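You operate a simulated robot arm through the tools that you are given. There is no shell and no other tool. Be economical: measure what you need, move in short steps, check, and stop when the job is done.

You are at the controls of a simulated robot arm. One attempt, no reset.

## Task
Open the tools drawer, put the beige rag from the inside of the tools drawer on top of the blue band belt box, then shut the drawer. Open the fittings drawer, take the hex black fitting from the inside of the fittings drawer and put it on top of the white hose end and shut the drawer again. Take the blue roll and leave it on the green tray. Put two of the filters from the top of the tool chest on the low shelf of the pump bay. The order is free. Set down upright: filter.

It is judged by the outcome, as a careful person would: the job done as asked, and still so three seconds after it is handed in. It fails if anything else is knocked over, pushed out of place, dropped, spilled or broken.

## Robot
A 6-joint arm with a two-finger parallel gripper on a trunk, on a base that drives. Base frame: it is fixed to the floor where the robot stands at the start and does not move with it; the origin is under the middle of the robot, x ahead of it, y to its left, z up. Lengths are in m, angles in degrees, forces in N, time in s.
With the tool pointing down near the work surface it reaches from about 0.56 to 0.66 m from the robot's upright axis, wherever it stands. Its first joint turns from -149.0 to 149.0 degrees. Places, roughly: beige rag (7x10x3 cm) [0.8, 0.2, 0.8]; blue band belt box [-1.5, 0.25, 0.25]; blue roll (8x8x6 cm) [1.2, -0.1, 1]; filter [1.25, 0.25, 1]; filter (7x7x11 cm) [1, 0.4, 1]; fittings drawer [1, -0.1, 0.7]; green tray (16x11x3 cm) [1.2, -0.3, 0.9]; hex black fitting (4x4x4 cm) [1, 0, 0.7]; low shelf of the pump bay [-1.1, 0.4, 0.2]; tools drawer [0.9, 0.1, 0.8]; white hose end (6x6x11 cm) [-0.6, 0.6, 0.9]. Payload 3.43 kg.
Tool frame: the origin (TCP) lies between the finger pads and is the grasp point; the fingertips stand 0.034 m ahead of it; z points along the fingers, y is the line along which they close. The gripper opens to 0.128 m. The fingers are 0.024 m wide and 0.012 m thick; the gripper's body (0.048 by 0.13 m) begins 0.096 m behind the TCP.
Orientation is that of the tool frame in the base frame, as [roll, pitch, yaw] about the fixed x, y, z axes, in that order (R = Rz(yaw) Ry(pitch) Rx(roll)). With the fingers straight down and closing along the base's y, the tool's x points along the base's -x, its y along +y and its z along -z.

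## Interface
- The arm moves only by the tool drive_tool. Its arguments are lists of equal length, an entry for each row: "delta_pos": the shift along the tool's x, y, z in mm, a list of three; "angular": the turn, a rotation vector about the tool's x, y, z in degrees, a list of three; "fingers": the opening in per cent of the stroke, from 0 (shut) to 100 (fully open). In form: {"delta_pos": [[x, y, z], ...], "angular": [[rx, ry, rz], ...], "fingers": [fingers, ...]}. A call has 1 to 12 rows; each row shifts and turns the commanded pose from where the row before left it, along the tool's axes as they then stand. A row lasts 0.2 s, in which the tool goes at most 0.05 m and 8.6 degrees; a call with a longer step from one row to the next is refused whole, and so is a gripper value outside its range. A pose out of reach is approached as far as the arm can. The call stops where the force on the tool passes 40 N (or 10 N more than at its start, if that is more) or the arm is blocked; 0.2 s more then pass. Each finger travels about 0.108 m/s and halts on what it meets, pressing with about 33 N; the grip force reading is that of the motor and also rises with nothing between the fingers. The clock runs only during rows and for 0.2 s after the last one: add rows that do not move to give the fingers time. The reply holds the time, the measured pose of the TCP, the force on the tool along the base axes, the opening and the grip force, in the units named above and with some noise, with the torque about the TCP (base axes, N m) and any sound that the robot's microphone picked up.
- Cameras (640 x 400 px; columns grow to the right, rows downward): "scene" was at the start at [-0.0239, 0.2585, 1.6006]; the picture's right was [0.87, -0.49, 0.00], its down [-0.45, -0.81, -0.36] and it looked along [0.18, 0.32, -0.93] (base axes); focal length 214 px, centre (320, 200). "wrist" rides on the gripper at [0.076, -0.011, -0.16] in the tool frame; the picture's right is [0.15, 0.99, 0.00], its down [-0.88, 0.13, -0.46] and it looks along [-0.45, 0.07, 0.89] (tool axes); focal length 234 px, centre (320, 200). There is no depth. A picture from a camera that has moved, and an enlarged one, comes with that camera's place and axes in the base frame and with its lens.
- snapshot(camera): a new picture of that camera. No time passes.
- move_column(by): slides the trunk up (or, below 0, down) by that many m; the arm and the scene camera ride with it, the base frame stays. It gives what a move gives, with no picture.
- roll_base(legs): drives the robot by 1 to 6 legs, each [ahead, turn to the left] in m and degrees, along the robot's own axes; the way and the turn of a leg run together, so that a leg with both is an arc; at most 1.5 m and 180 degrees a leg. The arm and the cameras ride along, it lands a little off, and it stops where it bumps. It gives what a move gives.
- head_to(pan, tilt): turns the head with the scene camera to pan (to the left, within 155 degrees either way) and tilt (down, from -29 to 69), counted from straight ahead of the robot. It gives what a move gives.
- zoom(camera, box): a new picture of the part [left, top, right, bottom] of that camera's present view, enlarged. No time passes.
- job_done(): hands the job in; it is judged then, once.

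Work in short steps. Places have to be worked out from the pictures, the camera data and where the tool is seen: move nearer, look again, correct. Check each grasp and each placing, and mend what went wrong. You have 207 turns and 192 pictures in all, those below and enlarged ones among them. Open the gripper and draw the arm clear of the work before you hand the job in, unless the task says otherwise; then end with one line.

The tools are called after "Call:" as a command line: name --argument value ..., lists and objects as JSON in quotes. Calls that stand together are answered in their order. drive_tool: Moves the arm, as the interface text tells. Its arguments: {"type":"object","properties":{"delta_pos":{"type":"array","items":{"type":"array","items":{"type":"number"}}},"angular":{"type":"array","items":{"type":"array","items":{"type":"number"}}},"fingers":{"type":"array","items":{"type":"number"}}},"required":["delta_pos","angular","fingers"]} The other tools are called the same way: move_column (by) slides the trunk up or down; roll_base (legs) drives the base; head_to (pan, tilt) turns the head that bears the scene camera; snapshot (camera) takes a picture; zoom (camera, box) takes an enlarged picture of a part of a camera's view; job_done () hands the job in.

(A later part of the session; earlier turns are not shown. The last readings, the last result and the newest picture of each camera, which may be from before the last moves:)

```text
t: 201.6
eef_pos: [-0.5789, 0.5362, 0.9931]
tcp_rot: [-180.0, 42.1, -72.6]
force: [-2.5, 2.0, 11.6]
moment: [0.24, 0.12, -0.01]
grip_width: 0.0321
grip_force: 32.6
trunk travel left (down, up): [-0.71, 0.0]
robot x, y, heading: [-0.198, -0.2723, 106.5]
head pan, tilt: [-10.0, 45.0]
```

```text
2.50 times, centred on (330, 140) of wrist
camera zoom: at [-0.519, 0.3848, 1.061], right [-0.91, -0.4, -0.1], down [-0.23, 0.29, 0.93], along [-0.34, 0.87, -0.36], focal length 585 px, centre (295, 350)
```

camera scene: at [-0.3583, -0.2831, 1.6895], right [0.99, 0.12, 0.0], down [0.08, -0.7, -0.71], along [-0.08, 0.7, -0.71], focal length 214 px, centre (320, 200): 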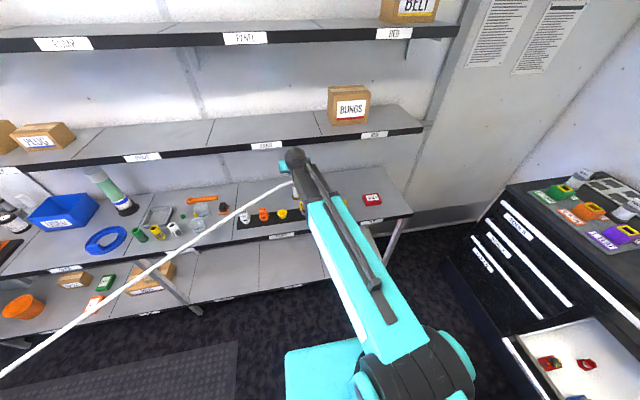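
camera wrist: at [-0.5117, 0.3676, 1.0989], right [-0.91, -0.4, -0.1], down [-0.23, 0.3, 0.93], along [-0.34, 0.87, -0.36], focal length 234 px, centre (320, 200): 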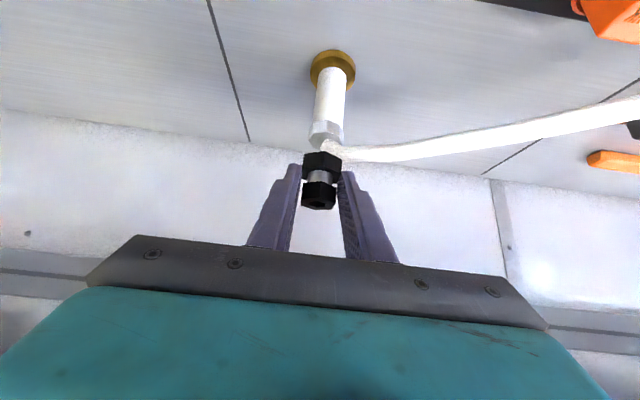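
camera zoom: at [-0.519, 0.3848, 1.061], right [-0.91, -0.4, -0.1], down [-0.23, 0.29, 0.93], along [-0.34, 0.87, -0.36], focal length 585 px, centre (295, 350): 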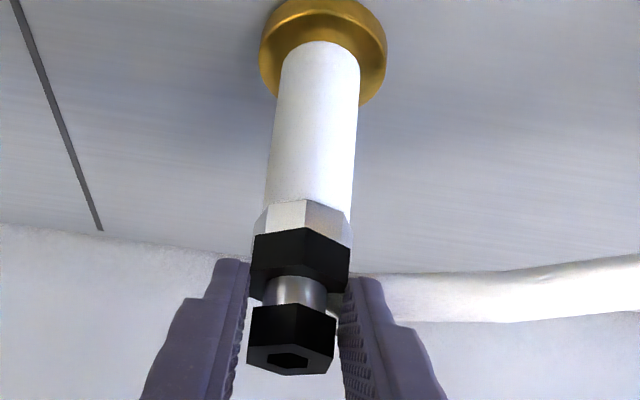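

Contact felt (11.6 N). Ease 1 mm, open gently, and look before retreating.

Call:
drive_tool --delta_pos '[[-0.5, 0, -0.6], [0, 0, 0], [0, 0, 0], [0, 0, 0]]' --angular '[[0, 0, 0], [0, 0, 0], [0, 0, 0], [0, 0, 0]]' --fingers '[0, 28, 38, 38]'

Call:
zoom --camera "wrist" --box '[240, 60, 420, 220]'

```text
t: 202.6
eef_pos: [-0.5794, 0.5369, 0.992]
tcp_rot: [-179.9, 41.9, -72.6]
force: [-0.2, 1.0, -0.3]
moment: [-0.02, -0.02, -0.01]
grip_width: 0.0483
grip_force: 0.0
trunk travel left (down, up): [-0.71, 0.0]
robot x, y, heading: [-0.1999, -0.2725, 106.7]
head pan, tilt: [-10.0, 45.0]
```

```text
2.50 times, centred on (330, 140) of wrist
camera zoom: at [-0.5192, 0.385, 1.0603], right [-0.91, -0.4, -0.1], down [-0.23, 0.3, 0.93], along [-0.34, 0.87, -0.36], focal length 585 px, centre (295, 350)
```

zoom: 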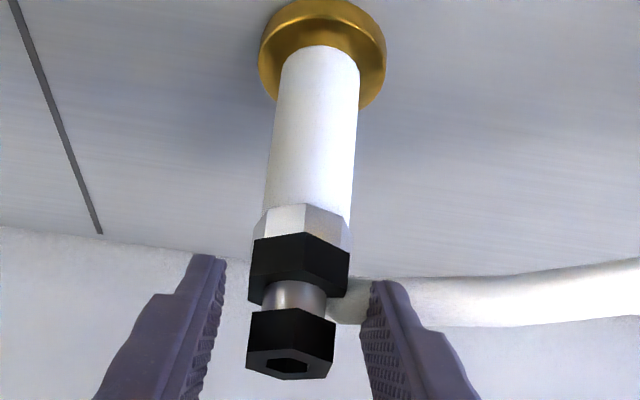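

The fitting stands on the cap. Retreat along the tool axis, then look.

Call:
drive_tool --delta_pos '[[0, 0, -15], [0, 0, -25], [0, 0, -35], [0, 0, -35], [0, 0, 0]]' --angular '[[0, 0, 0], [0, 0, 0], [0, 0, 0], [0, 0, 0], [0, 0, 0]]' --fingers '[38, 38, 38, 38, 38]'

Call:
snapshot --camera "wrist"

```text
t: 203.8
eef_pos: [-0.5585, 0.4667, 1.0726]
tcp_rot: [-179.9, 41.9, -72.7]
force: [0.0, -0.5, -0.1]
moment: [0.0, 0.0, -0.03]
grip_width: 0.0484
grip_force: 0.0
trunk travel left (down, up): [-0.71, 0.0]
robot x, y, heading: [-0.1972, -0.2744, 106.4]
head pan, tilt: [-10.0, 45.0]
```

```text
91 pictures are left
camera wrist: at [-0.4977, 0.3153, 1.1423], right [-0.91, -0.4, -0.1], down [-0.23, 0.3, 0.93], along [-0.34, 0.87, -0.36], focal length 234 px, centre (320, 200)
```

wrist: 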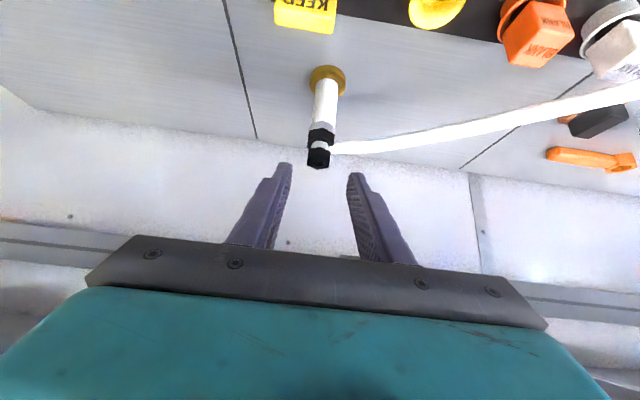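

Fitting stays put. Back away, turn right to the chest, close fingers, and lower to the fittings bar height.

Call:
roll_base --legs '[[-0.32, 0], [0, -89]]'

Call:
drive_tool --delta_pos '[[0, 0, 0], [0, 0, 0], [0, 0, 0]]' --angular '[[0, 0, 0], [0, 0, 0], [0, 0, 0]]' --fingers '[0, 0, 0]'

Call:
head_to --pan 0 --tilt 35

Call:
snapshot --camera "scene"

```text
t: 211.3
eef_pos: [0.6264, -0.2021, 1.0736]
tcp_rot: [-179.8, 41.9, -161.3]
force: [0.4, 0.2, -0.2]
moment: [0.0, 0.01, -0.03]
grip_width: 0.0486
grip_force: 0.1
trunk travel left (down, up): [-0.71, 0.0]
robot x, y, heading: [-0.0996, -0.6102, 18.5]
head pan, tilt: [-10.0, 45.0]
```

```text
t: 212.1
eef_pos: [0.6261, -0.2032, 1.0734]
tcp_rot: [-179.9, 42.0, -161.3]
force: [-0.4, 0.5, 0.8]
moment: [0.02, -0.01, 0.01]
grip_width: 0.0002
grip_force: 32.8
trunk travel left (down, up): [-0.71, 0.0]
robot x, y, heading: [-0.0977, -0.6074, 18.5]
head pan, tilt: [-10.0, 45.0]
```

```text
t: 212.8
eef_pos: [0.625, -0.2029, 1.0736]
tcp_rot: [-179.9, 41.8, -161.3]
force: [-0.5, 0.5, -0.4]
moment: [0.02, -0.01, -0.01]
grip_width: 0.0001
grip_force: 33.3
trunk travel left (down, up): [-0.71, 0.0]
robot x, y, heading: [-0.0924, -0.6075, 18.4]
head pan, tilt: [0.0, 35.0]
```

```text
90 pictures are left
camera scene: at [-0.1118, -0.4322, 1.7042], right [0.31, -0.95, 0.0], down [-0.54, -0.18, -0.82], along [0.78, 0.26, -0.57], focal length 214 px, centre (320, 200)
```

scene: 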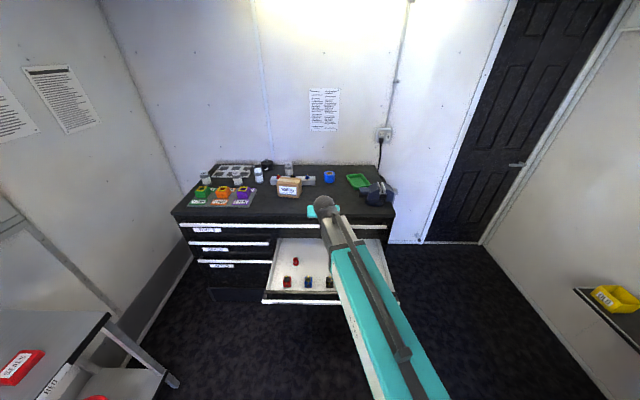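

Turn −1°, back 0.32, lower 0.343, then push the fittings drawer shut by driving forward.

Call:
roll_base --legs '[[-0.32, -1]]'

Call:
move_column --by -0.343

Call:
snapshot --camera "wrist"

```text
t: 215.2
eef_pos: [0.3245, -0.3133, 1.0749]
tcp_rot: [-179.9, 42.0, -162.1]
force: [-0.2, -0.2, 0.4]
moment: [0.03, -0.02, -0.03]
grip_width: 0.0
grip_force: 33.7
trunk travel left (down, up): [-0.71, 0.0]
robot x, y, heading: [-0.4011, -0.7074, 17.0]
head pan, tilt: [0.0, 35.0]
```

```text
t: 218.5
eef_pos: [0.3251, -0.3121, 0.7306]
tcp_rot: [-179.9, 41.9, -162.1]
force: [-0.9, 0.5, 0.4]
moment: [0.03, -0.01, 0.02]
grip_width: 0.0001
grip_force: 32.3
trunk travel left (down, up): [-0.367, 0.343]
robot x, y, heading: [-0.4026, -0.7069, 17.1]
head pan, tilt: [0.0, 35.0]
```

```text
89 pictures are left
camera wrist: at [0.1733, -0.3726, 0.7992], right [-0.41, 0.91, -0.1], down [0.29, 0.23, 0.93], along [0.87, 0.35, -0.36], focal length 234 px, centre (320, 200)
```

wrist: 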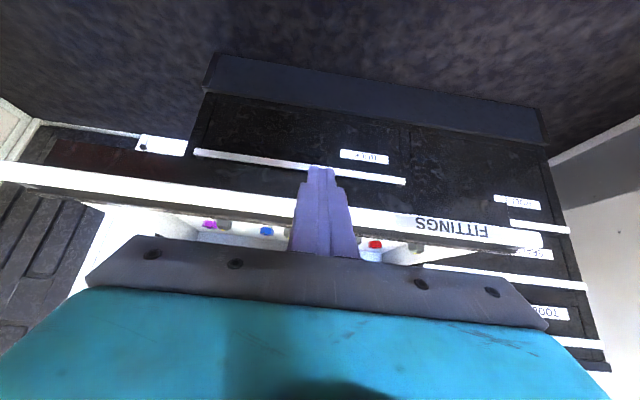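

Foremost finger corner is at bar mid-height. Drive forward 0.40 then 0.035.

Call:
roll_base --legs '[[0.4, 0.4]]'

Call:
roll_base --legs '[[0.04, 0]]'

Call:
drive_tool --delta_pos '[[-3, 0, 3], [-3, 0, 3], [-3, 0, 3], [-3, 0, 3], [-3, 0, 3], [0, 0, 0]]' --angular '[[0, 0, 0], [0, 0, 0], [0, 0, 0], [0, 0, 0], [0, 0, 0], [0, 0, 0]]' --fingers '[0, 0, 0, 0, 0, 0]'

Call:
snapshot --camera "scene"

```text
t: 221.3
eef_pos: [0.7069, -0.193, 0.7305]
tcp_rot: [-179.9, 41.9, -162.0]
force: [-0.4, -0.2, -0.6]
moment: [-0.01, 0.03, 0.04]
grip_width: 0.0
grip_force: 33.1
trunk travel left (down, up): [-0.367, 0.343]
robot x, y, heading: [-0.0211, -0.5854, 17.2]
head pan, tilt: [0.0, 35.0]
```

```text
t: 222.2
eef_pos: [0.747, -0.1802, 0.7302]
tcp_rot: [-179.9, 41.8, -162.1]
force: [-0.3, 0.8, 1.4]
moment: [-0.03, 0.02, 0.02]
grip_width: 0.0
grip_force: 33.5
trunk travel left (down, up): [-0.367, 0.343]
robot x, y, heading: [0.018, -0.5759, 17.2]
head pan, tilt: [0.0, 35.0]
```

```text
t: 223.2
eef_pos: [0.7543, -0.1768, 0.729]
tcp_rot: [-180.0, 41.3, -162.1]
force: [-13.1, -5.0, 4.4]
moment: [-0.03, 0.14, -0.02]
grip_width: 0.0
grip_force: 33.1
trunk travel left (down, up): [-0.367, 0.343]
robot x, y, heading: [0.0201, -0.5763, 17.2]
head pan, tilt: [0.0, 35.0]
stopped in row 4: the force on the tool passed its limit at 45 N (the readings are from after the stop); the commanded pose is now the measured one
```

```text
88 pictures are left
camera scene: at [0.0067, -0.4027, 1.3614], right [0.3, -0.95, 0.0], down [-0.55, -0.17, -0.82], along [0.78, 0.24, -0.57], focal length 214 px, centre (320, 200)
```

scene: 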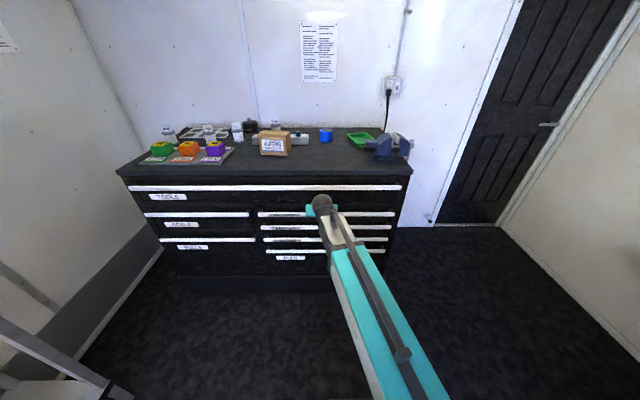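

Fittings drawer is shut (hit the stop). Now the roll at ≈(1.24, −.056), z≈.947: back off, raise trunk, open fingers, and drive forward over the counter with the same tilt.

Call:
roll_base --legs '[[-0.15, 0]]'

Call:
move_column --by 0.343

Call:
drive_tool --delta_pos '[[0, -10, 0], [0, 0, 0], [0, 0, 0], [0, 0, 0]]' --angular '[[0, 0, 0], [0, 0, 0], [0, 0, 0], [0, 0, 0]]' --fingers '[90, 90, 90, 90]'

Call:
roll_base --legs '[[0.4, 0]]'

Call:
snapshot --camera "wrist"

Call:
snapshot --camera "scene"

```text
t: 224.7
eef_pos: [0.6131, -0.2221, 0.7267]
tcp_rot: [-179.9, 41.4, -162.2]
force: [0.1, 0.3, -0.7]
moment: [-0.02, -0.03, 0.0]
grip_width: 0.0
grip_force: 32.9
trunk travel left (down, up): [-0.367, 0.343]
robot x, y, heading: [-0.1239, -0.6219, 17.6]
head pan, tilt: [0.0, 35.0]
```

```text
t: 228.0
eef_pos: [0.6128, -0.2214, 1.0707]
tcp_rot: [-180.0, 41.3, -162.1]
force: [0.3, -0.1, 0.0]
moment: [-0.01, -0.02, -0.03]
grip_width: 0.0002
grip_force: 33.6
trunk travel left (down, up): [-0.71, 0.0]
robot x, y, heading: [-0.1235, -0.6225, 17.3]
head pan, tilt: [0.0, 35.0]
```

```text
t: 229.0
eef_pos: [0.6155, -0.2305, 1.0705]
tcp_rot: [-179.9, 41.3, -162.1]
force: [-0.3, 0.0, -0.8]
moment: [0.01, -0.01, 0.01]
grip_width: 0.1151
grip_force: 0.0
trunk travel left (down, up): [-0.71, 0.0]
robot x, y, heading: [-0.1234, -0.6219, 17.2]
head pan, tilt: [0.0, 35.0]
```

```text
t: 231.8
eef_pos: [0.9974, -0.1115, 1.0708]
tcp_rot: [-179.9, 41.3, -162.1]
force: [0.9, 0.3, 0.6]
moment: [-0.02, -0.01, 0.02]
grip_width: 0.1153
grip_force: 0.0
trunk travel left (down, up): [-0.71, 0.0]
robot x, y, heading: [0.258, -0.5048, 17.0]
head pan, tilt: [0.0, 35.0]
```

```text
87 pictures are left
camera wrist: at [0.8471, -0.1721, 1.1408], right [-0.41, 0.91, -0.1], down [0.3, 0.24, 0.92], along [0.86, 0.35, -0.37], focal length 234 px, centre (320, 200)
```

wrist: 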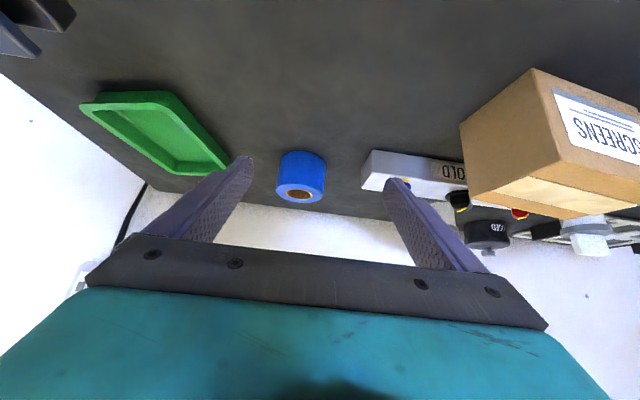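

```text
86 pictures are left
camera scene: at [0.246, -0.3281, 1.7042], right [0.3, -0.95, 0.0], down [-0.55, -0.17, -0.82], along [0.78, 0.24, -0.57], focal length 214 px, centre (320, 200)
```

scene: 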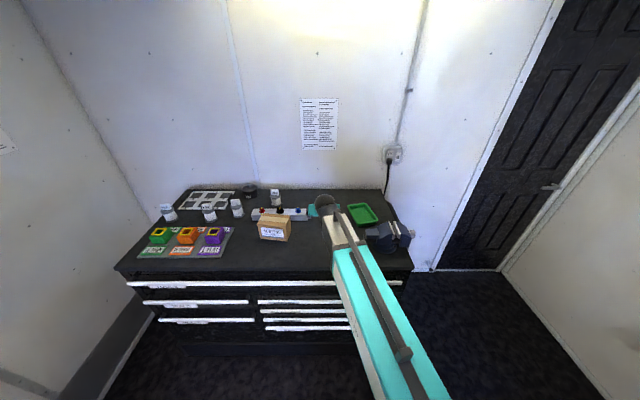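

Roll ≈ room (1.116, −.453), top z≈.985. Shift 35 mm right, drive 0.09 forward and descend a bit, then re-look.

Call:
drive_tool --delta_pos '[[0, -35, 0], [13, 0, 15], [13, 0, 15], [0, 0, 0]]' --angular '[[0, 0, 0], [0, 0, 0], [0, 0, 0], [0, 0, 0]]' --fingers '[90, 90, 90, 90]'

Call:
roll_base --legs '[[0.09, 0]]'

Call:
snapshot --camera "wrist"

```text
t: 232.8
eef_pos: [1.0085, -0.1461, 1.032]
tcp_rot: [-180.0, 41.3, -162.1]
force: [-0.5, -0.2, 0.0]
moment: [0.02, 0.02, -0.01]
grip_width: 0.115
grip_force: 0.0
trunk travel left (down, up): [-0.71, 0.0]
robot x, y, heading: [0.2577, -0.5032, 17.4]
head pan, tilt: [0.0, 35.0]
```

```text
t: 233.9
eef_pos: [1.0964, -0.117, 1.0296]
tcp_rot: [-179.8, 41.2, -162.1]
force: [0.3, -0.3, 0.2]
moment: [0.0, -0.01, -0.02]
grip_width: 0.1151
grip_force: 0.1
trunk travel left (down, up): [-0.71, 0.0]
robot x, y, heading: [0.3447, -0.4734, 17.3]
head pan, tilt: [0.0, 35.0]
```

```text
85 pictures are left
camera wrist: at [0.9454, -0.1783, 1.1008], right [-0.41, 0.91, -0.1], down [0.3, 0.24, 0.92], along [0.86, 0.35, -0.37], focal length 234 px, centre (320, 200)
```

wrist: 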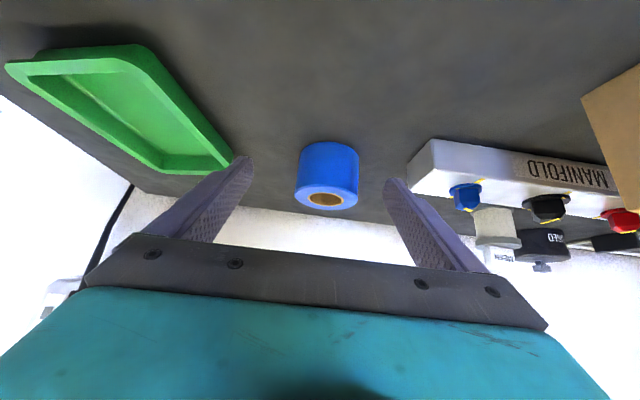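

Roll refined at room (1.118, −.425). Shift 17 mm left, drive 0.07 forward, +25 mm by arm, then check.

Call:
drive_tool --delta_pos '[[0, 17, 0], [0, 0, 0]]' --angular '[[0, 0, 0], [0, 0, 0]]' --fingers '[95, 95]'

Call:
roll_base --legs '[[0.07, 0]]'

Call:
snapshot --camera "wrist"

```text
t: 234.5
eef_pos: [1.0887, -0.1038, 1.0325]
tcp_rot: [-179.9, 41.3, -162.1]
force: [-0.4, 0.5, 0.8]
moment: [0.01, -0.03, 0.0]
grip_width: 0.1214
grip_force: 0.2
trunk travel left (down, up): [-0.71, 0.0]
robot x, y, heading: [0.3423, -0.4788, 17.2]
head pan, tilt: [0.0, 35.0]
```

```text
t: 235.6
eef_pos: [1.1592, -0.0805, 1.0297]
tcp_rot: [-179.9, 41.3, -162.0]
force: [-0.5, 0.4, -0.5]
moment: [-0.03, 0.05, 0.0]
grip_width: 0.1218
grip_force: 0.0
trunk travel left (down, up): [-0.71, 0.0]
robot x, y, heading: [0.4115, -0.4528, 17.0]
head pan, tilt: [0.0, 35.0]
```

```text
84 pictures are left
camera wrist: at [1.008, -0.1409, 1.1009], right [-0.41, 0.91, -0.1], down [0.3, 0.24, 0.92], along [0.86, 0.35, -0.37], focal length 234 px, centre (320, 200)
```

wrist: 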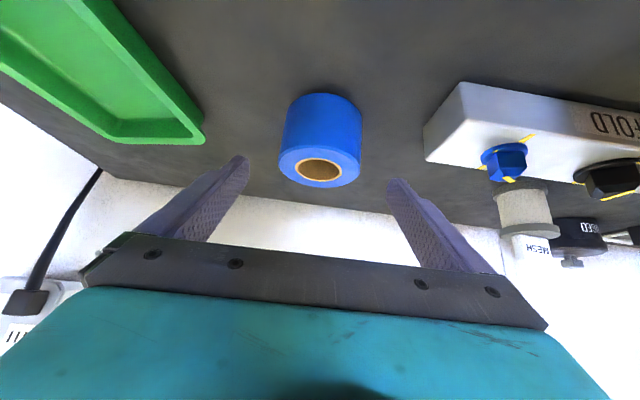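

Centred. Narrow to 80% and descend onto the roll.

Call:
drive_tool --delta_pos '[[0, 0, 0], [7, 0, 18], [7, 0, 18], [5, 0, 12], [3, 0, 7], [0, 0, 0]]' --angular '[[0, 0, 0], [0, 0, 0], [0, 0, 0], [0, 0, 0], [0, 0, 0], [0, 0, 0]]' --fingers '[82, 82, 82, 82, 82, 82]'

Call:
snapshot --camera "wrist"

```text
t: 237.0
eef_pos: [1.1765, -0.0743, 0.9747]
tcp_rot: [-179.9, 41.3, -162.1]
force: [0.8, 0.5, 0.3]
moment: [0.0, -0.01, -0.03]
grip_width: 0.105
grip_force: 0.0
trunk travel left (down, up): [-0.71, 0.0]
robot x, y, heading: [0.4129, -0.4569, 17.2]
head pan, tilt: [0.0, 35.0]
```

```text
83 pictures are left
camera wrist: at [1.0254, -0.1351, 1.0455], right [-0.41, 0.91, -0.1], down [0.3, 0.24, 0.92], along [0.86, 0.35, -0.37], focal length 234 px, centre (320, 200)
```

wrist: 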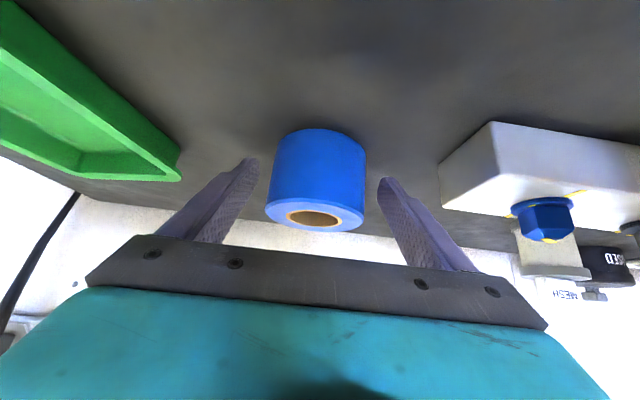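

Roll is between the fingers. Close and lift slightly.

Call:
drive_tool --delta_pos '[[0, 0, 0], [0, 0, 0], [0, 0, 0], [-3, 0, -4], [-7, 0, -8], [-13, 0, -15], [-13, 0, -15]]' --angular '[[0, 0, 0], [0, 0, 0], [0, 0, 0], [0, 0, 0], [0, 0, 0], [0, 0, 0], [0, 0, 0]]' --fingers '[50, 0, 0, 0, 0, 0, 0]'

Call:
snapshot --camera "wrist"

```text
t: 238.6
eef_pos: [1.1747, -0.0745, 1.0308]
tcp_rot: [-179.9, 41.2, -162.1]
force: [0.4, -0.2, -0.1]
moment: [-0.02, -0.01, -0.02]
grip_width: 0.0767
grip_force: 32.5
trunk travel left (down, up): [-0.71, 0.0]
robot x, y, heading: [0.412, -0.4558, 17.3]
head pan, tilt: [0.0, 35.0]
```

```text
82 pictures are left
camera wrist: at [1.0251, -0.1353, 1.1012], right [-0.41, 0.91, -0.1], down [0.3, 0.24, 0.92], along [0.86, 0.35, -0.37], focal length 234 px, centre (320, 200)
```

wrist: 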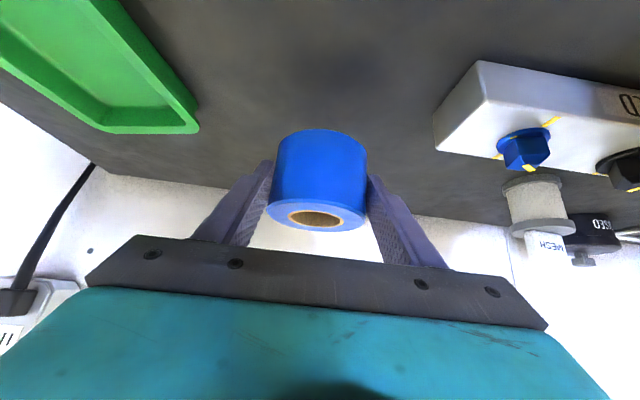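

Roll held. Raise 50 mm more, move sideways toward the tray and check clearance to the vise with the scene camera.

Call:
drive_tool --delta_pos '[[-16, 0, -19], [-16, 0, -19], [11, -40, -10], [11, -40, -10], [11, -40, -10], [0, -40, 0], [0, 0, 0]]' --angular '[[0, 0, 0], [0, 0, 0], [0, 0, 0], [0, 0, 0], [0, 0, 0], [0, 0, 0], [0, 0, 0]]' --fingers '[0, 0, 0, 0, 0, 0, 0]'

Call:
snapshot --camera "wrist"

Call:
zoom --camera "scene" --box '[280, 150, 440, 250]'

```text
t: 240.2
eef_pos: [1.1799, -0.2414, 1.0805]
tcp_rot: [-179.8, 41.3, -162.1]
force: [-0.5, -0.8, -0.9]
moment: [-0.03, 0.05, 0.01]
grip_width: 0.0764
grip_force: 33.0
trunk travel left (down, up): [-0.71, 0.0]
robot x, y, heading: [0.4122, -0.4555, 17.5]
head pan, tilt: [0.0, 35.0]
```

```text
81 pictures are left
camera wrist: at [1.0299, -0.3021, 1.1506], right [-0.41, 0.91, -0.1], down [0.3, 0.24, 0.92], along [0.86, 0.35, -0.37], focal length 234 px, centre (320, 200)
```

wrist: 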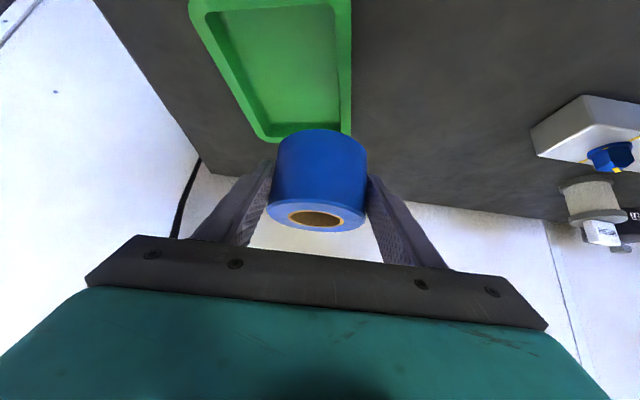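

```text
4.00 times, centred on (360, 200) of scene
camera zoom: at [0.3993, -0.2802, 1.7042], right [0.3, -0.95, 0.0], down [-0.55, -0.17, -0.82], along [0.78, 0.24, -0.57], focal length 858 px, centre (160, 200)
```

zoom: 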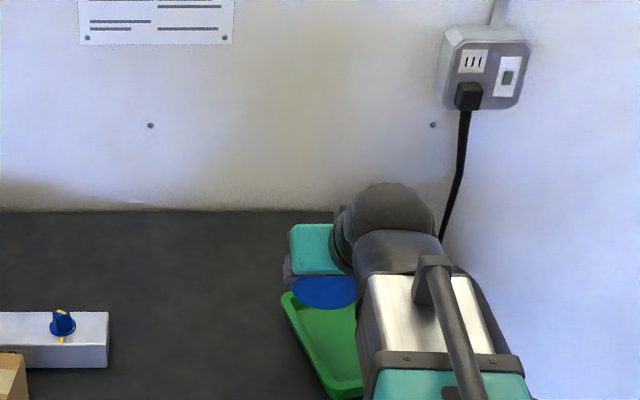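

The fingers reach too low for the tray walls. I'll set the roll back on the free counter between tray and manifold and regrip it higher.

Call:
drive_tool --delta_pos '[[0, 48, 0], [0, 48, 0], [0, 46, 0], [20, 0, 23], [20, 0, 23], [20, 0, 23], [6, 0, 7], [2, 0, 2.3], [0, 0, 0]]' --angular '[[0, 0, 0], [0, 0, 0], [0, 0, 0], [0, 0, 0], [0, 0, 0], [0, 0, 0], [0, 0, 0], [0, 0, 0], [0, 0, 0]]' --fingers '[0, 0, 0, 0, 0, 0, 0, 0, 0]'

```text
t: 242.2
eef_pos: [1.1383, -0.1064, 0.9774]
tcp_rot: [-179.9, 41.3, -162.1]
force: [0.5, -0.6, -0.3]
moment: [-0.02, 0.0, 0.01]
grip_width: 0.0763
grip_force: 33.1
trunk travel left (down, up): [-0.71, 0.0]
robot x, y, heading: [0.4132, -0.4537, 17.7]
head pan, tilt: [0.0, 35.0]
```

Call:
drive_tool --delta_pos '[[1.5, 0, 1.7], [0, 0, 0], [0, 0, 0], [0, 0, 0], [-14.5, 0, -16.5], [4.5, 0, -4], [0, 0, 0], [0, 0, 0], [0, 0, 0]]' --angular '[[0, 0, 0], [0, 0, 0], [0, 0, 0], [0, 0, 0], [0, 0, 0], [0, 0, 0], [0, 0, 0], [0, 0, 0], [0, 0, 0]]' --fingers '[0, 70, 80, 80, 80, 80, 40, 0, 0]'

Call:
snapshot --camera "wrist"

```text
t: 244.2
eef_pos: [1.1326, -0.1098, 0.9965]
tcp_rot: [-179.9, 41.3, -162.2]
force: [-0.3, -1.7, 0.3]
moment: [-0.05, 0.03, 0.0]
grip_width: 0.076
grip_force: 32.8
trunk travel left (down, up): [-0.71, 0.0]
robot x, y, heading: [0.4112, -0.4574, 17.5]
head pan, tilt: [0.0, 35.0]
```

```text
79 pictures are left
camera wrist: at [0.9816, -0.1686, 1.0677], right [-0.41, 0.91, -0.1], down [0.3, 0.24, 0.92], along [0.86, 0.35, -0.37], focal length 234 px, centre (320, 200)
```

wrist: 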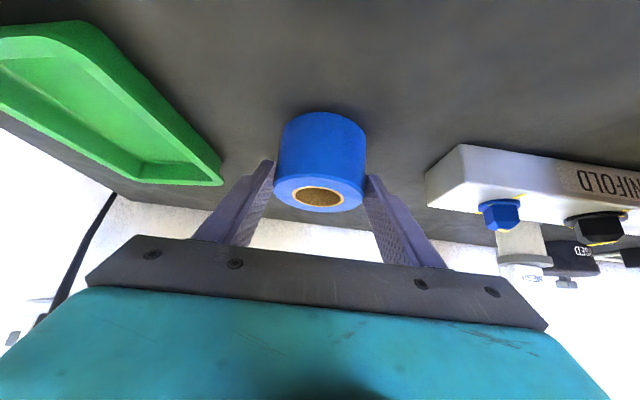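

Regripped higher. Lift 70 mm and move 178 mm right over the tray.

Call:
drive_tool --delta_pos '[[-4, 0, -4.5], [-14, 0, -16], [-14, 0, -16], [-14, 0, -16], [0, -45, 0], [0, -45, 0], [0, -45, 0], [0, -43, 0], [0, 0, 0]]' --angular '[[0, 0, 0], [0, 0, 0], [0, 0, 0], [0, 0, 0], [0, 0, 0], [0, 0, 0], [0, 0, 0], [0, 0, 0], [0, 0, 0]]' --fingers '[0, 0, 0, 0, 0, 0, 0, 0, 0]'

Call:
snapshot --camera "wrist"

Call:
head_to --pan -25 --tilt 45

Call:
zoom --camera "scene" --box '[200, 100, 400, 225]'

```text
t: 246.2
eef_pos: [1.1874, -0.277, 1.0676]
tcp_rot: [-179.9, 41.3, -161.9]
force: [0.2, 0.5, -1.5]
moment: [0.01, 0.06, -0.01]
grip_width: 0.076
grip_force: 33.4
trunk travel left (down, up): [-0.71, 0.0]
robot x, y, heading: [0.4104, -0.4558, 17.4]
head pan, tilt: [0.0, 35.0]
```

```text
78 pictures are left
camera wrist: at [1.0361, -0.3375, 1.1387], right [-0.41, 0.91, -0.1], down [0.3, 0.24, 0.92], along [0.86, 0.35, -0.37], focal length 234 px, centre (320, 200)
```

wrist: 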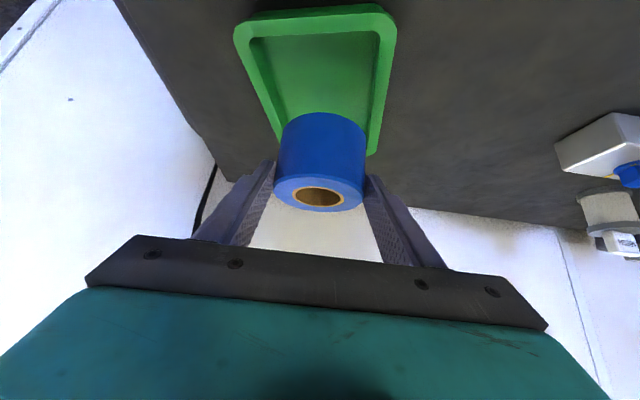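

```text
t: 247.1
eef_pos: [1.1875, -0.2779, 1.0682]
tcp_rot: [-179.9, 41.3, -162.0]
force: [-0.1, -0.5, -1.4]
moment: [0.01, 0.03, 0.01]
grip_width: 0.076
grip_force: 32.9
trunk travel left (down, up): [-0.71, 0.0]
robot x, y, heading: [0.4102, -0.4573, 17.0]
head pan, tilt: [-25.0, 45.0]
```

```text
3.20 times, centred on (300, 162) of scene
camera zoom: at [0.396, -0.3174, 1.6895], right [-0.13, -0.99, 0.0], down [-0.7, 0.09, -0.71], along [0.7, -0.09, -0.71], focal length 686 px, centre (384, 320)
```

zoom: 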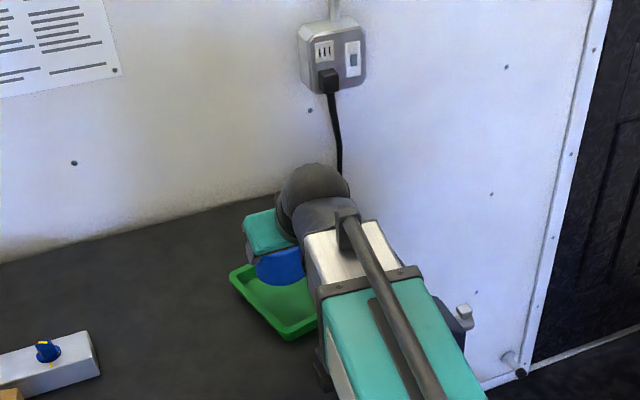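

Tray centre ≈ (1.213, −.275). Fine correction and descend 45 mm, then check.

Call:
drive_tool --delta_pos '[[-4.5, -5.5, 4], [10, 0, 11.3], [10, 0, 11.3], [9.7, 0, 11.2], [0, 0, 0]]' --angular '[[0, 0, 0], [0, 0, 0], [0, 0, 0], [0, 0, 0], [0, 0, 0]]' --fingers '[0, 0, 0, 0, 0]'

Call:
snapshot --camera "wrist"

```text
t: 248.3
eef_pos: [1.1945, -0.2798, 1.0223]
tcp_rot: [-179.8, 41.3, -162.1]
force: [-0.3, -0.6, -1.7]
moment: [-0.02, 0.04, -0.04]
grip_width: 0.0759
grip_force: 33.0
trunk travel left (down, up): [-0.71, 0.0]
robot x, y, heading: [0.4111, -0.4559, 17.2]
head pan, tilt: [-25.0, 45.0]
```

```text
76 pictures are left
camera wrist: at [1.0442, -0.3411, 1.0925], right [-0.41, 0.91, -0.1], down [0.3, 0.24, 0.92], along [0.86, 0.35, -0.37], focal length 234 px, centre (320, 200)
```

wrist: 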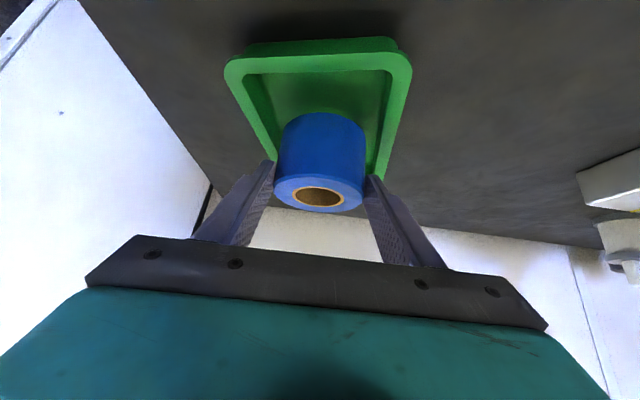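

Roll is between the tray walls. Lower until contact.

Call:
drive_tool --delta_pos '[[3.3, 0, 3.8], [3.3, 0, 3.8], [3, 0, 3.4], [1.3, 0, 1.5], [0, 0, 0]]' --angular '[[0, 0, 0], [0, 0, 0], [0, 0, 0], [0, 0, 0], [0, 0, 0]]' --fingers '[0, 0, 0, 0, 0]'

Call:
drive_tool --delta_pos '[[1.3, 0, 1.5], [1.3, 0, 1.5], [0, 0, 0]]' --angular '[[0, 0, 0], [0, 0, 0], [0, 0, 0]]' --fingers '[0, 0, 0]'

```text
t: 249.5
eef_pos: [1.1946, -0.2812, 1.0063]
tcp_rot: [-179.9, 41.3, -162.2]
force: [-0.3, -0.5, -0.8]
moment: [-0.01, 0.03, 0.03]
grip_width: 0.0759
grip_force: 32.8
trunk travel left (down, up): [-0.71, 0.0]
robot x, y, heading: [0.4072, -0.4559, 17.2]
head pan, tilt: [-25.0, 45.0]
```

```text
t: 250.3
eef_pos: [1.195, -0.2815, 1.002]
tcp_rot: [-179.8, 41.4, -162.0]
force: [0.5, 0.0, 3.0]
moment: [-0.04, 0.0, 0.08]
grip_width: 0.0757
grip_force: 33.0
trunk travel left (down, up): [-0.71, 0.0]
robot x, y, heading: [0.4141, -0.4545, 17.3]
head pan, tilt: [-25.0, 45.0]
```

Light contact at the tray floor (3 N). Release and retreat.

Call:
drive_tool --delta_pos '[[0.5, 0, 0.6], [0, 0, 0], [0, 0, 0], [0, 0, 0], [0, 0, -20], [0, 0, -35], [0, 0, -40], [0, 0, 0]]' --angular '[[0, 0, 0], [0, 0, 0], [0, 0, 0], [0, 0, 0], [0, 0, 0], [0, 0, 0], [0, 0, 0], [0, 0, 0]]' --fingers '[0, 70, 76, 76, 76, 76, 76, 76]'

Call:
snapshot --camera "wrist"

```text
t: 252.1
eef_pos: [1.1345, -0.2998, 1.0724]
tcp_rot: [-179.9, 41.4, -162.1]
force: [0.4, -0.3, -0.1]
moment: [-0.01, -0.04, 0.0]
grip_width: 0.0974
grip_force: 0.1
trunk travel left (down, up): [-0.71, 0.0]
robot x, y, heading: [0.4084, -0.4558, 17.1]
head pan, tilt: [-25.0, 45.0]
```

```text
75 pictures are left
camera wrist: at [0.9837, -0.3599, 1.1427], right [-0.41, 0.91, -0.1], down [0.3, 0.24, 0.92], along [0.86, 0.35, -0.37], focal length 234 px, centre (320, 200)
```

wrist: 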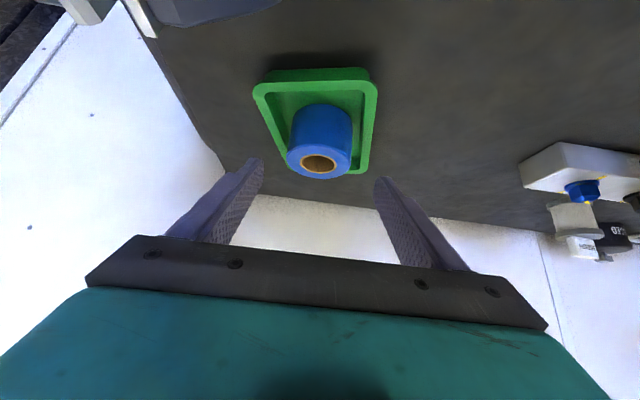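

Roll sits in the tray. Now the filters. Swing left away from the vise, back out, reduce the tilt to 20°, then approach the FINE filter (≈ room X 1.05, Y .215).

Call:
drive_tool --delta_pos '[[-7, 0, -8], [-7, 0, -8], [0, 45, 0], [0, 45, 0], [0, 45, 0], [0, 45, 0], [0, 0, 0]]' --angular '[[0, 0, 0], [0, 0, 0], [0, 0, 0], [0, 0, 0], [0, 0, 0], [0, 0, 0], [0, 0, 0]]' --fingers '[76, 76, 76, 76, 76, 76, 76]'

Call:
roll_base --legs '[[-0.6, 0]]'

Call:
drive_tool --delta_pos '[[25, 0, 0], [25, 0, 0], [25, 0, 0], [0, 0, 0]]' --angular '[[0, 7.1, 0], [0, 7.1, 0], [0, 7.1, 0], [0, 0, 0]]' --fingers '[76, 76, 76, 76]'

```text
t: 253.7
eef_pos: [1.0778, -0.1304, 1.0932]
tcp_rot: [-179.9, 41.3, -162.1]
force: [0.1, -0.4, 0.3]
moment: [0.0, -0.01, 0.02]
grip_width: 0.0972
grip_force: 0.0
trunk travel left (down, up): [-0.71, 0.0]
robot x, y, heading: [0.4149, -0.458, 17.3]
head pan, tilt: [-25.0, 45.0]
```

```text
t: 257.5
eef_pos: [0.506, -0.309, 1.0932]
tcp_rot: [-179.8, 41.2, -162.2]
force: [-0.6, 0.3, 0.0]
moment: [-0.02, 0.0, -0.01]
grip_width: 0.0976
grip_force: 0.0
trunk travel left (down, up): [-0.71, 0.0]
robot x, y, heading: [-0.1597, -0.6348, 17.0]
head pan, tilt: [-25.0, 45.0]
```

```text
t: 258.5
eef_pos: [0.4475, -0.328, 1.0516]
tcp_rot: [-180.0, 19.9, -162.3]
force: [1.0, 0.7, 0.3]
moment: [0.01, 0.01, 0.04]
grip_width: 0.0974
grip_force: 0.0
trunk travel left (down, up): [-0.71, 0.0]
robot x, y, heading: [-0.1623, -0.6379, 17.0]
head pan, tilt: [-25.0, 45.0]
```

Reposition sideways: turn right 60°, reverse 0.77 m, turn left 60° to line up with the filters (all in the open aisle).

Call:
roll_base --legs '[[0, -60], [-0.77, 0], [0, 60.5]]'

Call:
head_to --pan 0 --tilt 25

Call:
snapshot --camera "scene"

```text
t: 270.4
eef_pos: [-0.1181, 0.2034, 1.0527]
tcp_rot: [-180.0, 20.1, -161.9]
force: [0.0, 0.5, 0.2]
moment: [0.03, 0.0, 0.02]
grip_width: 0.0973
grip_force: 0.1
trunk travel left (down, up): [-0.71, 0.0]
robot x, y, heading: [-0.7342, -0.0732, 17.1]
head pan, tilt: [-25.0, 45.0]
```

```text
t: 271.3
eef_pos: [-0.1176, 0.2041, 1.0514]
tcp_rot: [180.0, 20.0, -161.9]
force: [-0.6, -0.5, 0.8]
moment: [0.02, -0.02, -0.03]
grip_width: 0.0974
grip_force: 0.0
trunk travel left (down, up): [-0.71, 0.0]
robot x, y, heading: [-0.7355, -0.0726, 16.8]
head pan, tilt: [0.0, 25.0]
```

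```text
74 pictures are left
camera scene: at [-0.7416, 0.1037, 1.72], right [0.29, -0.96, 0.0], down [-0.4, -0.12, -0.91], along [0.87, 0.26, -0.42], focal length 214 px, centre (320, 200)
```

scene: 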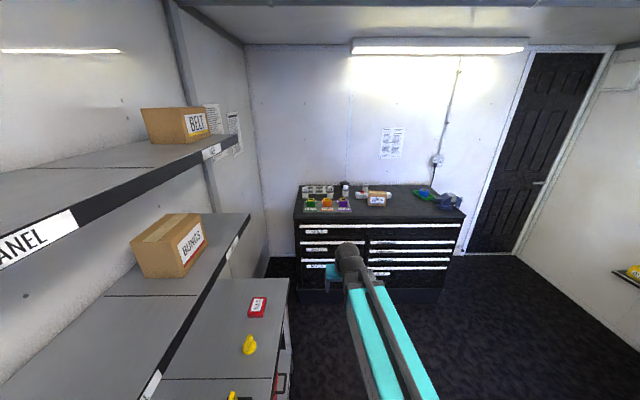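

Lined up at Y≈.23. Raise the tool 70 mm and drive forward 0.85 toward the chest.

Call:
drive_tool --delta_pos '[[-12, 0, -33], [-12, 0, -33], [0, 0, 0]]' --angular '[[0, 0, 0], [0, 0, 0], [0, 0, 0]]' --fingers '[76, 76, 76]'

Call:
roll_base --legs '[[0.85, 0.5]]'

Call:
snapshot --camera "wrist"

Call:
snapshot --camera "scene"

```text
t: 272.1
eef_pos: [-0.1175, 0.2038, 1.1217]
tcp_rot: [180.0, 20.1, -161.8]
force: [-0.3, 0.6, -0.4]
moment: [-0.01, 0.01, 0.0]
grip_width: 0.0972
grip_force: 0.0
trunk travel left (down, up): [-0.71, 0.0]
robot x, y, heading: [-0.7312, -0.0748, 16.9]
head pan, tilt: [0.0, 25.0]
```

```text
t: 277.2
eef_pos: [0.6876, 0.4709, 1.1216]
tcp_rot: [180.0, 20.0, -160.8]
force: [-0.7, -0.5, 0.5]
moment: [-0.02, 0.01, 0.0]
grip_width: 0.0971
grip_force: 0.1
trunk travel left (down, up): [-0.71, 0.0]
robot x, y, heading: [0.0744, 0.183, 18.1]
head pan, tilt: [0.0, 25.0]
```

```text
73 pictures are left
camera wrist: at [0.5726, 0.4195, 1.2463], right [-0.46, 0.89, -0.05], down [0.59, 0.34, 0.73], along [0.67, 0.3, -0.68], focal length 234 px, centre (320, 200)
```

wrist: 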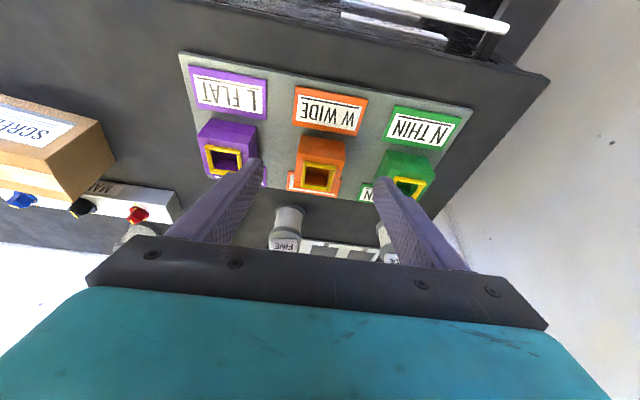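

```text
72 pictures are left
camera scene: at [0.0656, 0.3591, 1.72], right [0.31, -0.95, 0.0], down [-0.4, -0.13, -0.91], along [0.86, 0.28, -0.42], focal length 214 px, centre (320, 200)
```

scene: 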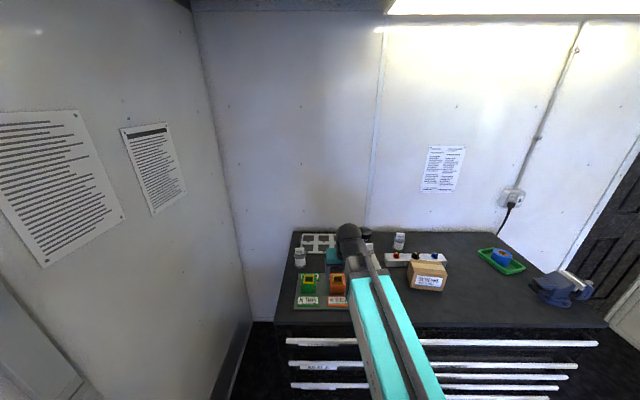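

FINE filter at ≈ room (1.063, .210). Shift 39 mm right, drive 0.17 forward, and re-look.

Call:
drive_tool --delta_pos '[[0, -39, 0], [0, 0, 0]]' --angular '[[0, 0, 0], [0, 0, 0]]' --fingers '[76, 76]'

Call:
roll_base --legs '[[0.17, 0]]'

Call:
snapshot --camera "wrist"

```text
t: 277.8
eef_pos: [0.6996, 0.4341, 1.123]
tcp_rot: [-180.0, 20.0, -160.9]
force: [-0.8, 0.4, -0.3]
moment: [-0.03, 0.03, -0.02]
grip_width: 0.0973
grip_force: 0.0
trunk travel left (down, up): [-0.71, 0.0]
robot x, y, heading: [0.0779, 0.1835, 18.2]
head pan, tilt: [0.0, 25.0]
```

```text
t: 279.4
eef_pos: [0.8613, 0.4871, 1.1211]
tcp_rot: [179.9, 19.9, -160.8]
force: [0.1, 0.7, -0.8]
moment: [-0.01, 0.05, 0.01]
grip_width: 0.0975
grip_force: 0.0
trunk travel left (down, up): [-0.71, 0.0]
robot x, y, heading: [0.236, 0.2362, 17.8]
head pan, tilt: [0.0, 25.0]
```

```text
71 pictures are left
camera wrist: at [0.7477, 0.435, 1.2463], right [-0.46, 0.89, -0.05], down [0.59, 0.34, 0.73], along [0.67, 0.3, -0.68], focal length 234 px, centre (320, 200)
```

wrist: 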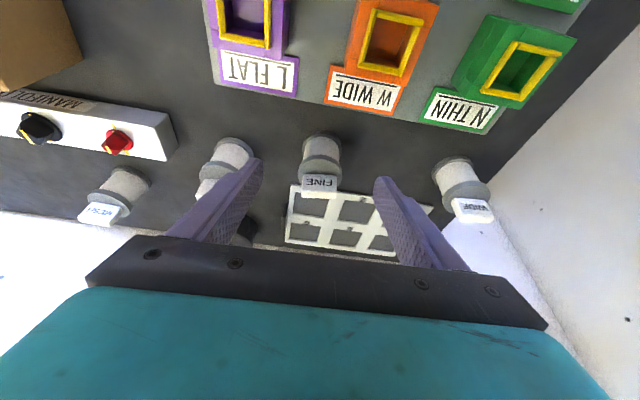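

Filter centre ≈ room (1.056, .211). Vertical grip is more robust on its flanges: rotate the tool to vertical, drive 0.045, extend 0.11.

Call:
drive_tool --delta_pos '[[23, 0, 0], [23, 0, 0], [23, 0, 0], [0, 0, 0]]' --angular '[[0, 6.7, 0], [0, 6.7, 0], [0, 6.6, 0], [0, 0, 0]]' --fingers '[76, 76, 76, 76]'

Call:
roll_base --legs '[[0.045, 0]]'

Call:
drive_tool --delta_pos '[[-40, 0, 0], [-40, 0, 0], [-20, 0, 0], [0, 0, 0]]' --angular '[[0, 0, 0], [0, 0, 0], [0, 0, 0], [0, 0, 0]]' --fingers '[76, 76, 76, 76]'

Call:
snapshot --camera "wrist"

```text
t: 280.4
eef_pos: [0.7976, 0.4643, 1.1061]
tcp_rot: [179.9, 0.0, -160.8]
force: [0.1, 0.9, -0.4]
moment: [-0.03, -0.02, 0.02]
grip_width: 0.0974
grip_force: 0.1
trunk travel left (down, up): [-0.71, 0.0]
robot x, y, heading: [0.2319, 0.239, 18.3]
head pan, tilt: [0.0, 25.0]
```

```text
t: 281.3
eef_pos: [0.8438, 0.4793, 1.1049]
tcp_rot: [-180.0, 0.0, -160.8]
force: [0.0, -0.1, -0.1]
moment: [0.0, 0.05, -0.04]
grip_width: 0.0973
grip_force: 0.1
trunk travel left (down, up): [-0.71, 0.0]
robot x, y, heading: [0.2801, 0.2494, 17.9]
head pan, tilt: [0.0, 25.0]
```

```text
t: 282.3
eef_pos: [0.9379, 0.5109, 1.1061]
tcp_rot: [-180.0, 0.0, -160.8]
force: [-0.2, 0.4, 0.6]
moment: [-0.02, -0.01, -0.02]
grip_width: 0.0971
grip_force: 0.1
trunk travel left (down, up): [-0.71, 0.0]
robot x, y, heading: [0.2852, 0.2481, 17.9]
head pan, tilt: [0.0, 25.0]
```

```text
70 pictures are left
camera wrist: at [0.8702, 0.4757, 1.2661], right [-0.46, 0.89, 0.0], down [0.79, 0.41, 0.46], along [0.4, 0.21, -0.89], focal length 234 px, centre (320, 200)
```

wrist: 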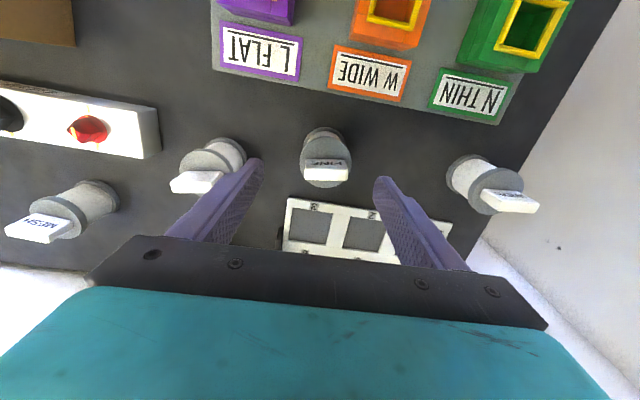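

Nearly centred: correct 6 mm/7 mm and descend to grip both flanges.

Call:
drive_tool --delta_pos '[[-5.5, 7, 0], [0, 0, 40], [0, 0, 40], [0, 0, 35], [0, 0, 18], [0, 0, 5], [0, 0, 0]]' --angular '[[0, 0, 0], [0, 0, 0], [0, 0, 0], [0, 0, 0], [0, 0, 0], [0, 0, 0], [0, 0, 0]]' --fingers '[76, 76, 76, 76, 76, 76, 76]'

Call:
snapshot --camera "wrist"

```text
t: 283.9
eef_pos: [0.9409, 0.5192, 0.9681]
tcp_rot: [-180.0, 0.1, -160.9]
force: [0.3, 0.3, 0.1]
moment: [-0.03, 0.0, -0.02]
grip_width: 0.0975
grip_force: 0.0
trunk travel left (down, up): [-0.71, 0.0]
robot x, y, heading: [0.281, 0.2512, 17.9]
head pan, tilt: [0.0, 25.0]
```

```text
69 pictures are left
camera wrist: at [0.8728, 0.4848, 1.1282], right [-0.46, 0.89, 0.0], down [0.79, 0.41, 0.46], along [0.4, 0.21, -0.89], focal length 234 px, centre (320, 200)
```

wrist: 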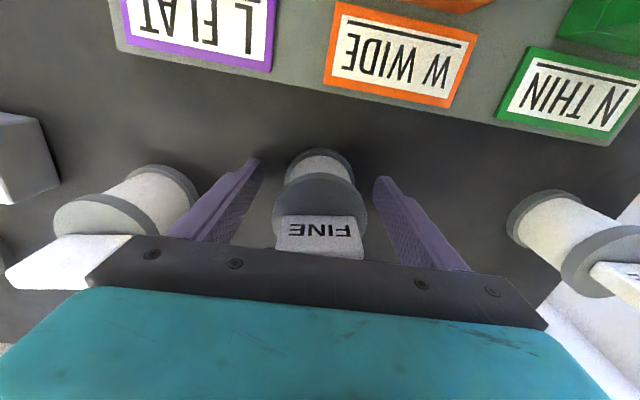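

Good. Close and lift gently.

Call:
drive_tool --delta_pos '[[0, 0, 0], [0, 0, 0], [0, 0, 0], [0, 0, -4], [0, 0, -10], [0, 0, -20], [0, 0, -30], [0, 0, -35], [0, 0, -35], [0, 0, 0]]' --angular '[[0, 0, 0], [0, 0, 0], [0, 0, 0], [0, 0, 0], [0, 0, 0], [0, 0, 0], [0, 0, 0], [0, 0, 0], [0, 0, 0], [0, 0, 0]]' --fingers '[40, 0, 0, 0, 0, 0, 0, 0, 0, 0]'

Call:
snapshot --camera "wrist"

```text
t: 286.1
eef_pos: [0.9401, 0.5192, 1.1014]
tcp_rot: [-179.9, 0.0, -160.8]
force: [-0.8, 0.3, -0.4]
moment: [0.01, 0.01, 0.0]
grip_width: 0.0605
grip_force: 32.7
trunk travel left (down, up): [-0.71, 0.0]
robot x, y, heading: [0.2826, 0.2502, 18.2]
head pan, tilt: [0.0, 25.0]
```

```text
68 pictures are left
camera wrist: at [0.8732, 0.4848, 1.2618], right [-0.46, 0.89, 0.0], down [0.79, 0.41, 0.46], along [0.4, 0.21, -0.89], focal length 234 px, centre (320, 200)
```

wrist: 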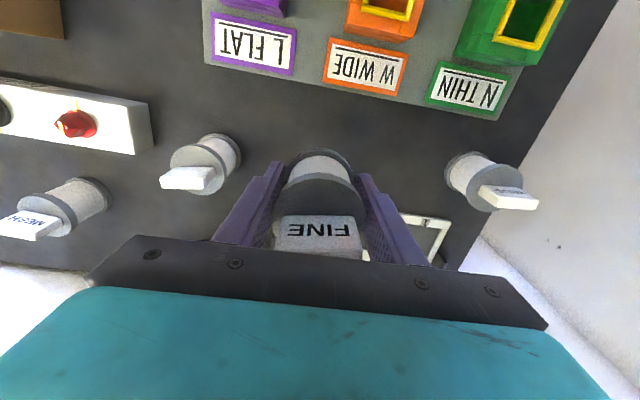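

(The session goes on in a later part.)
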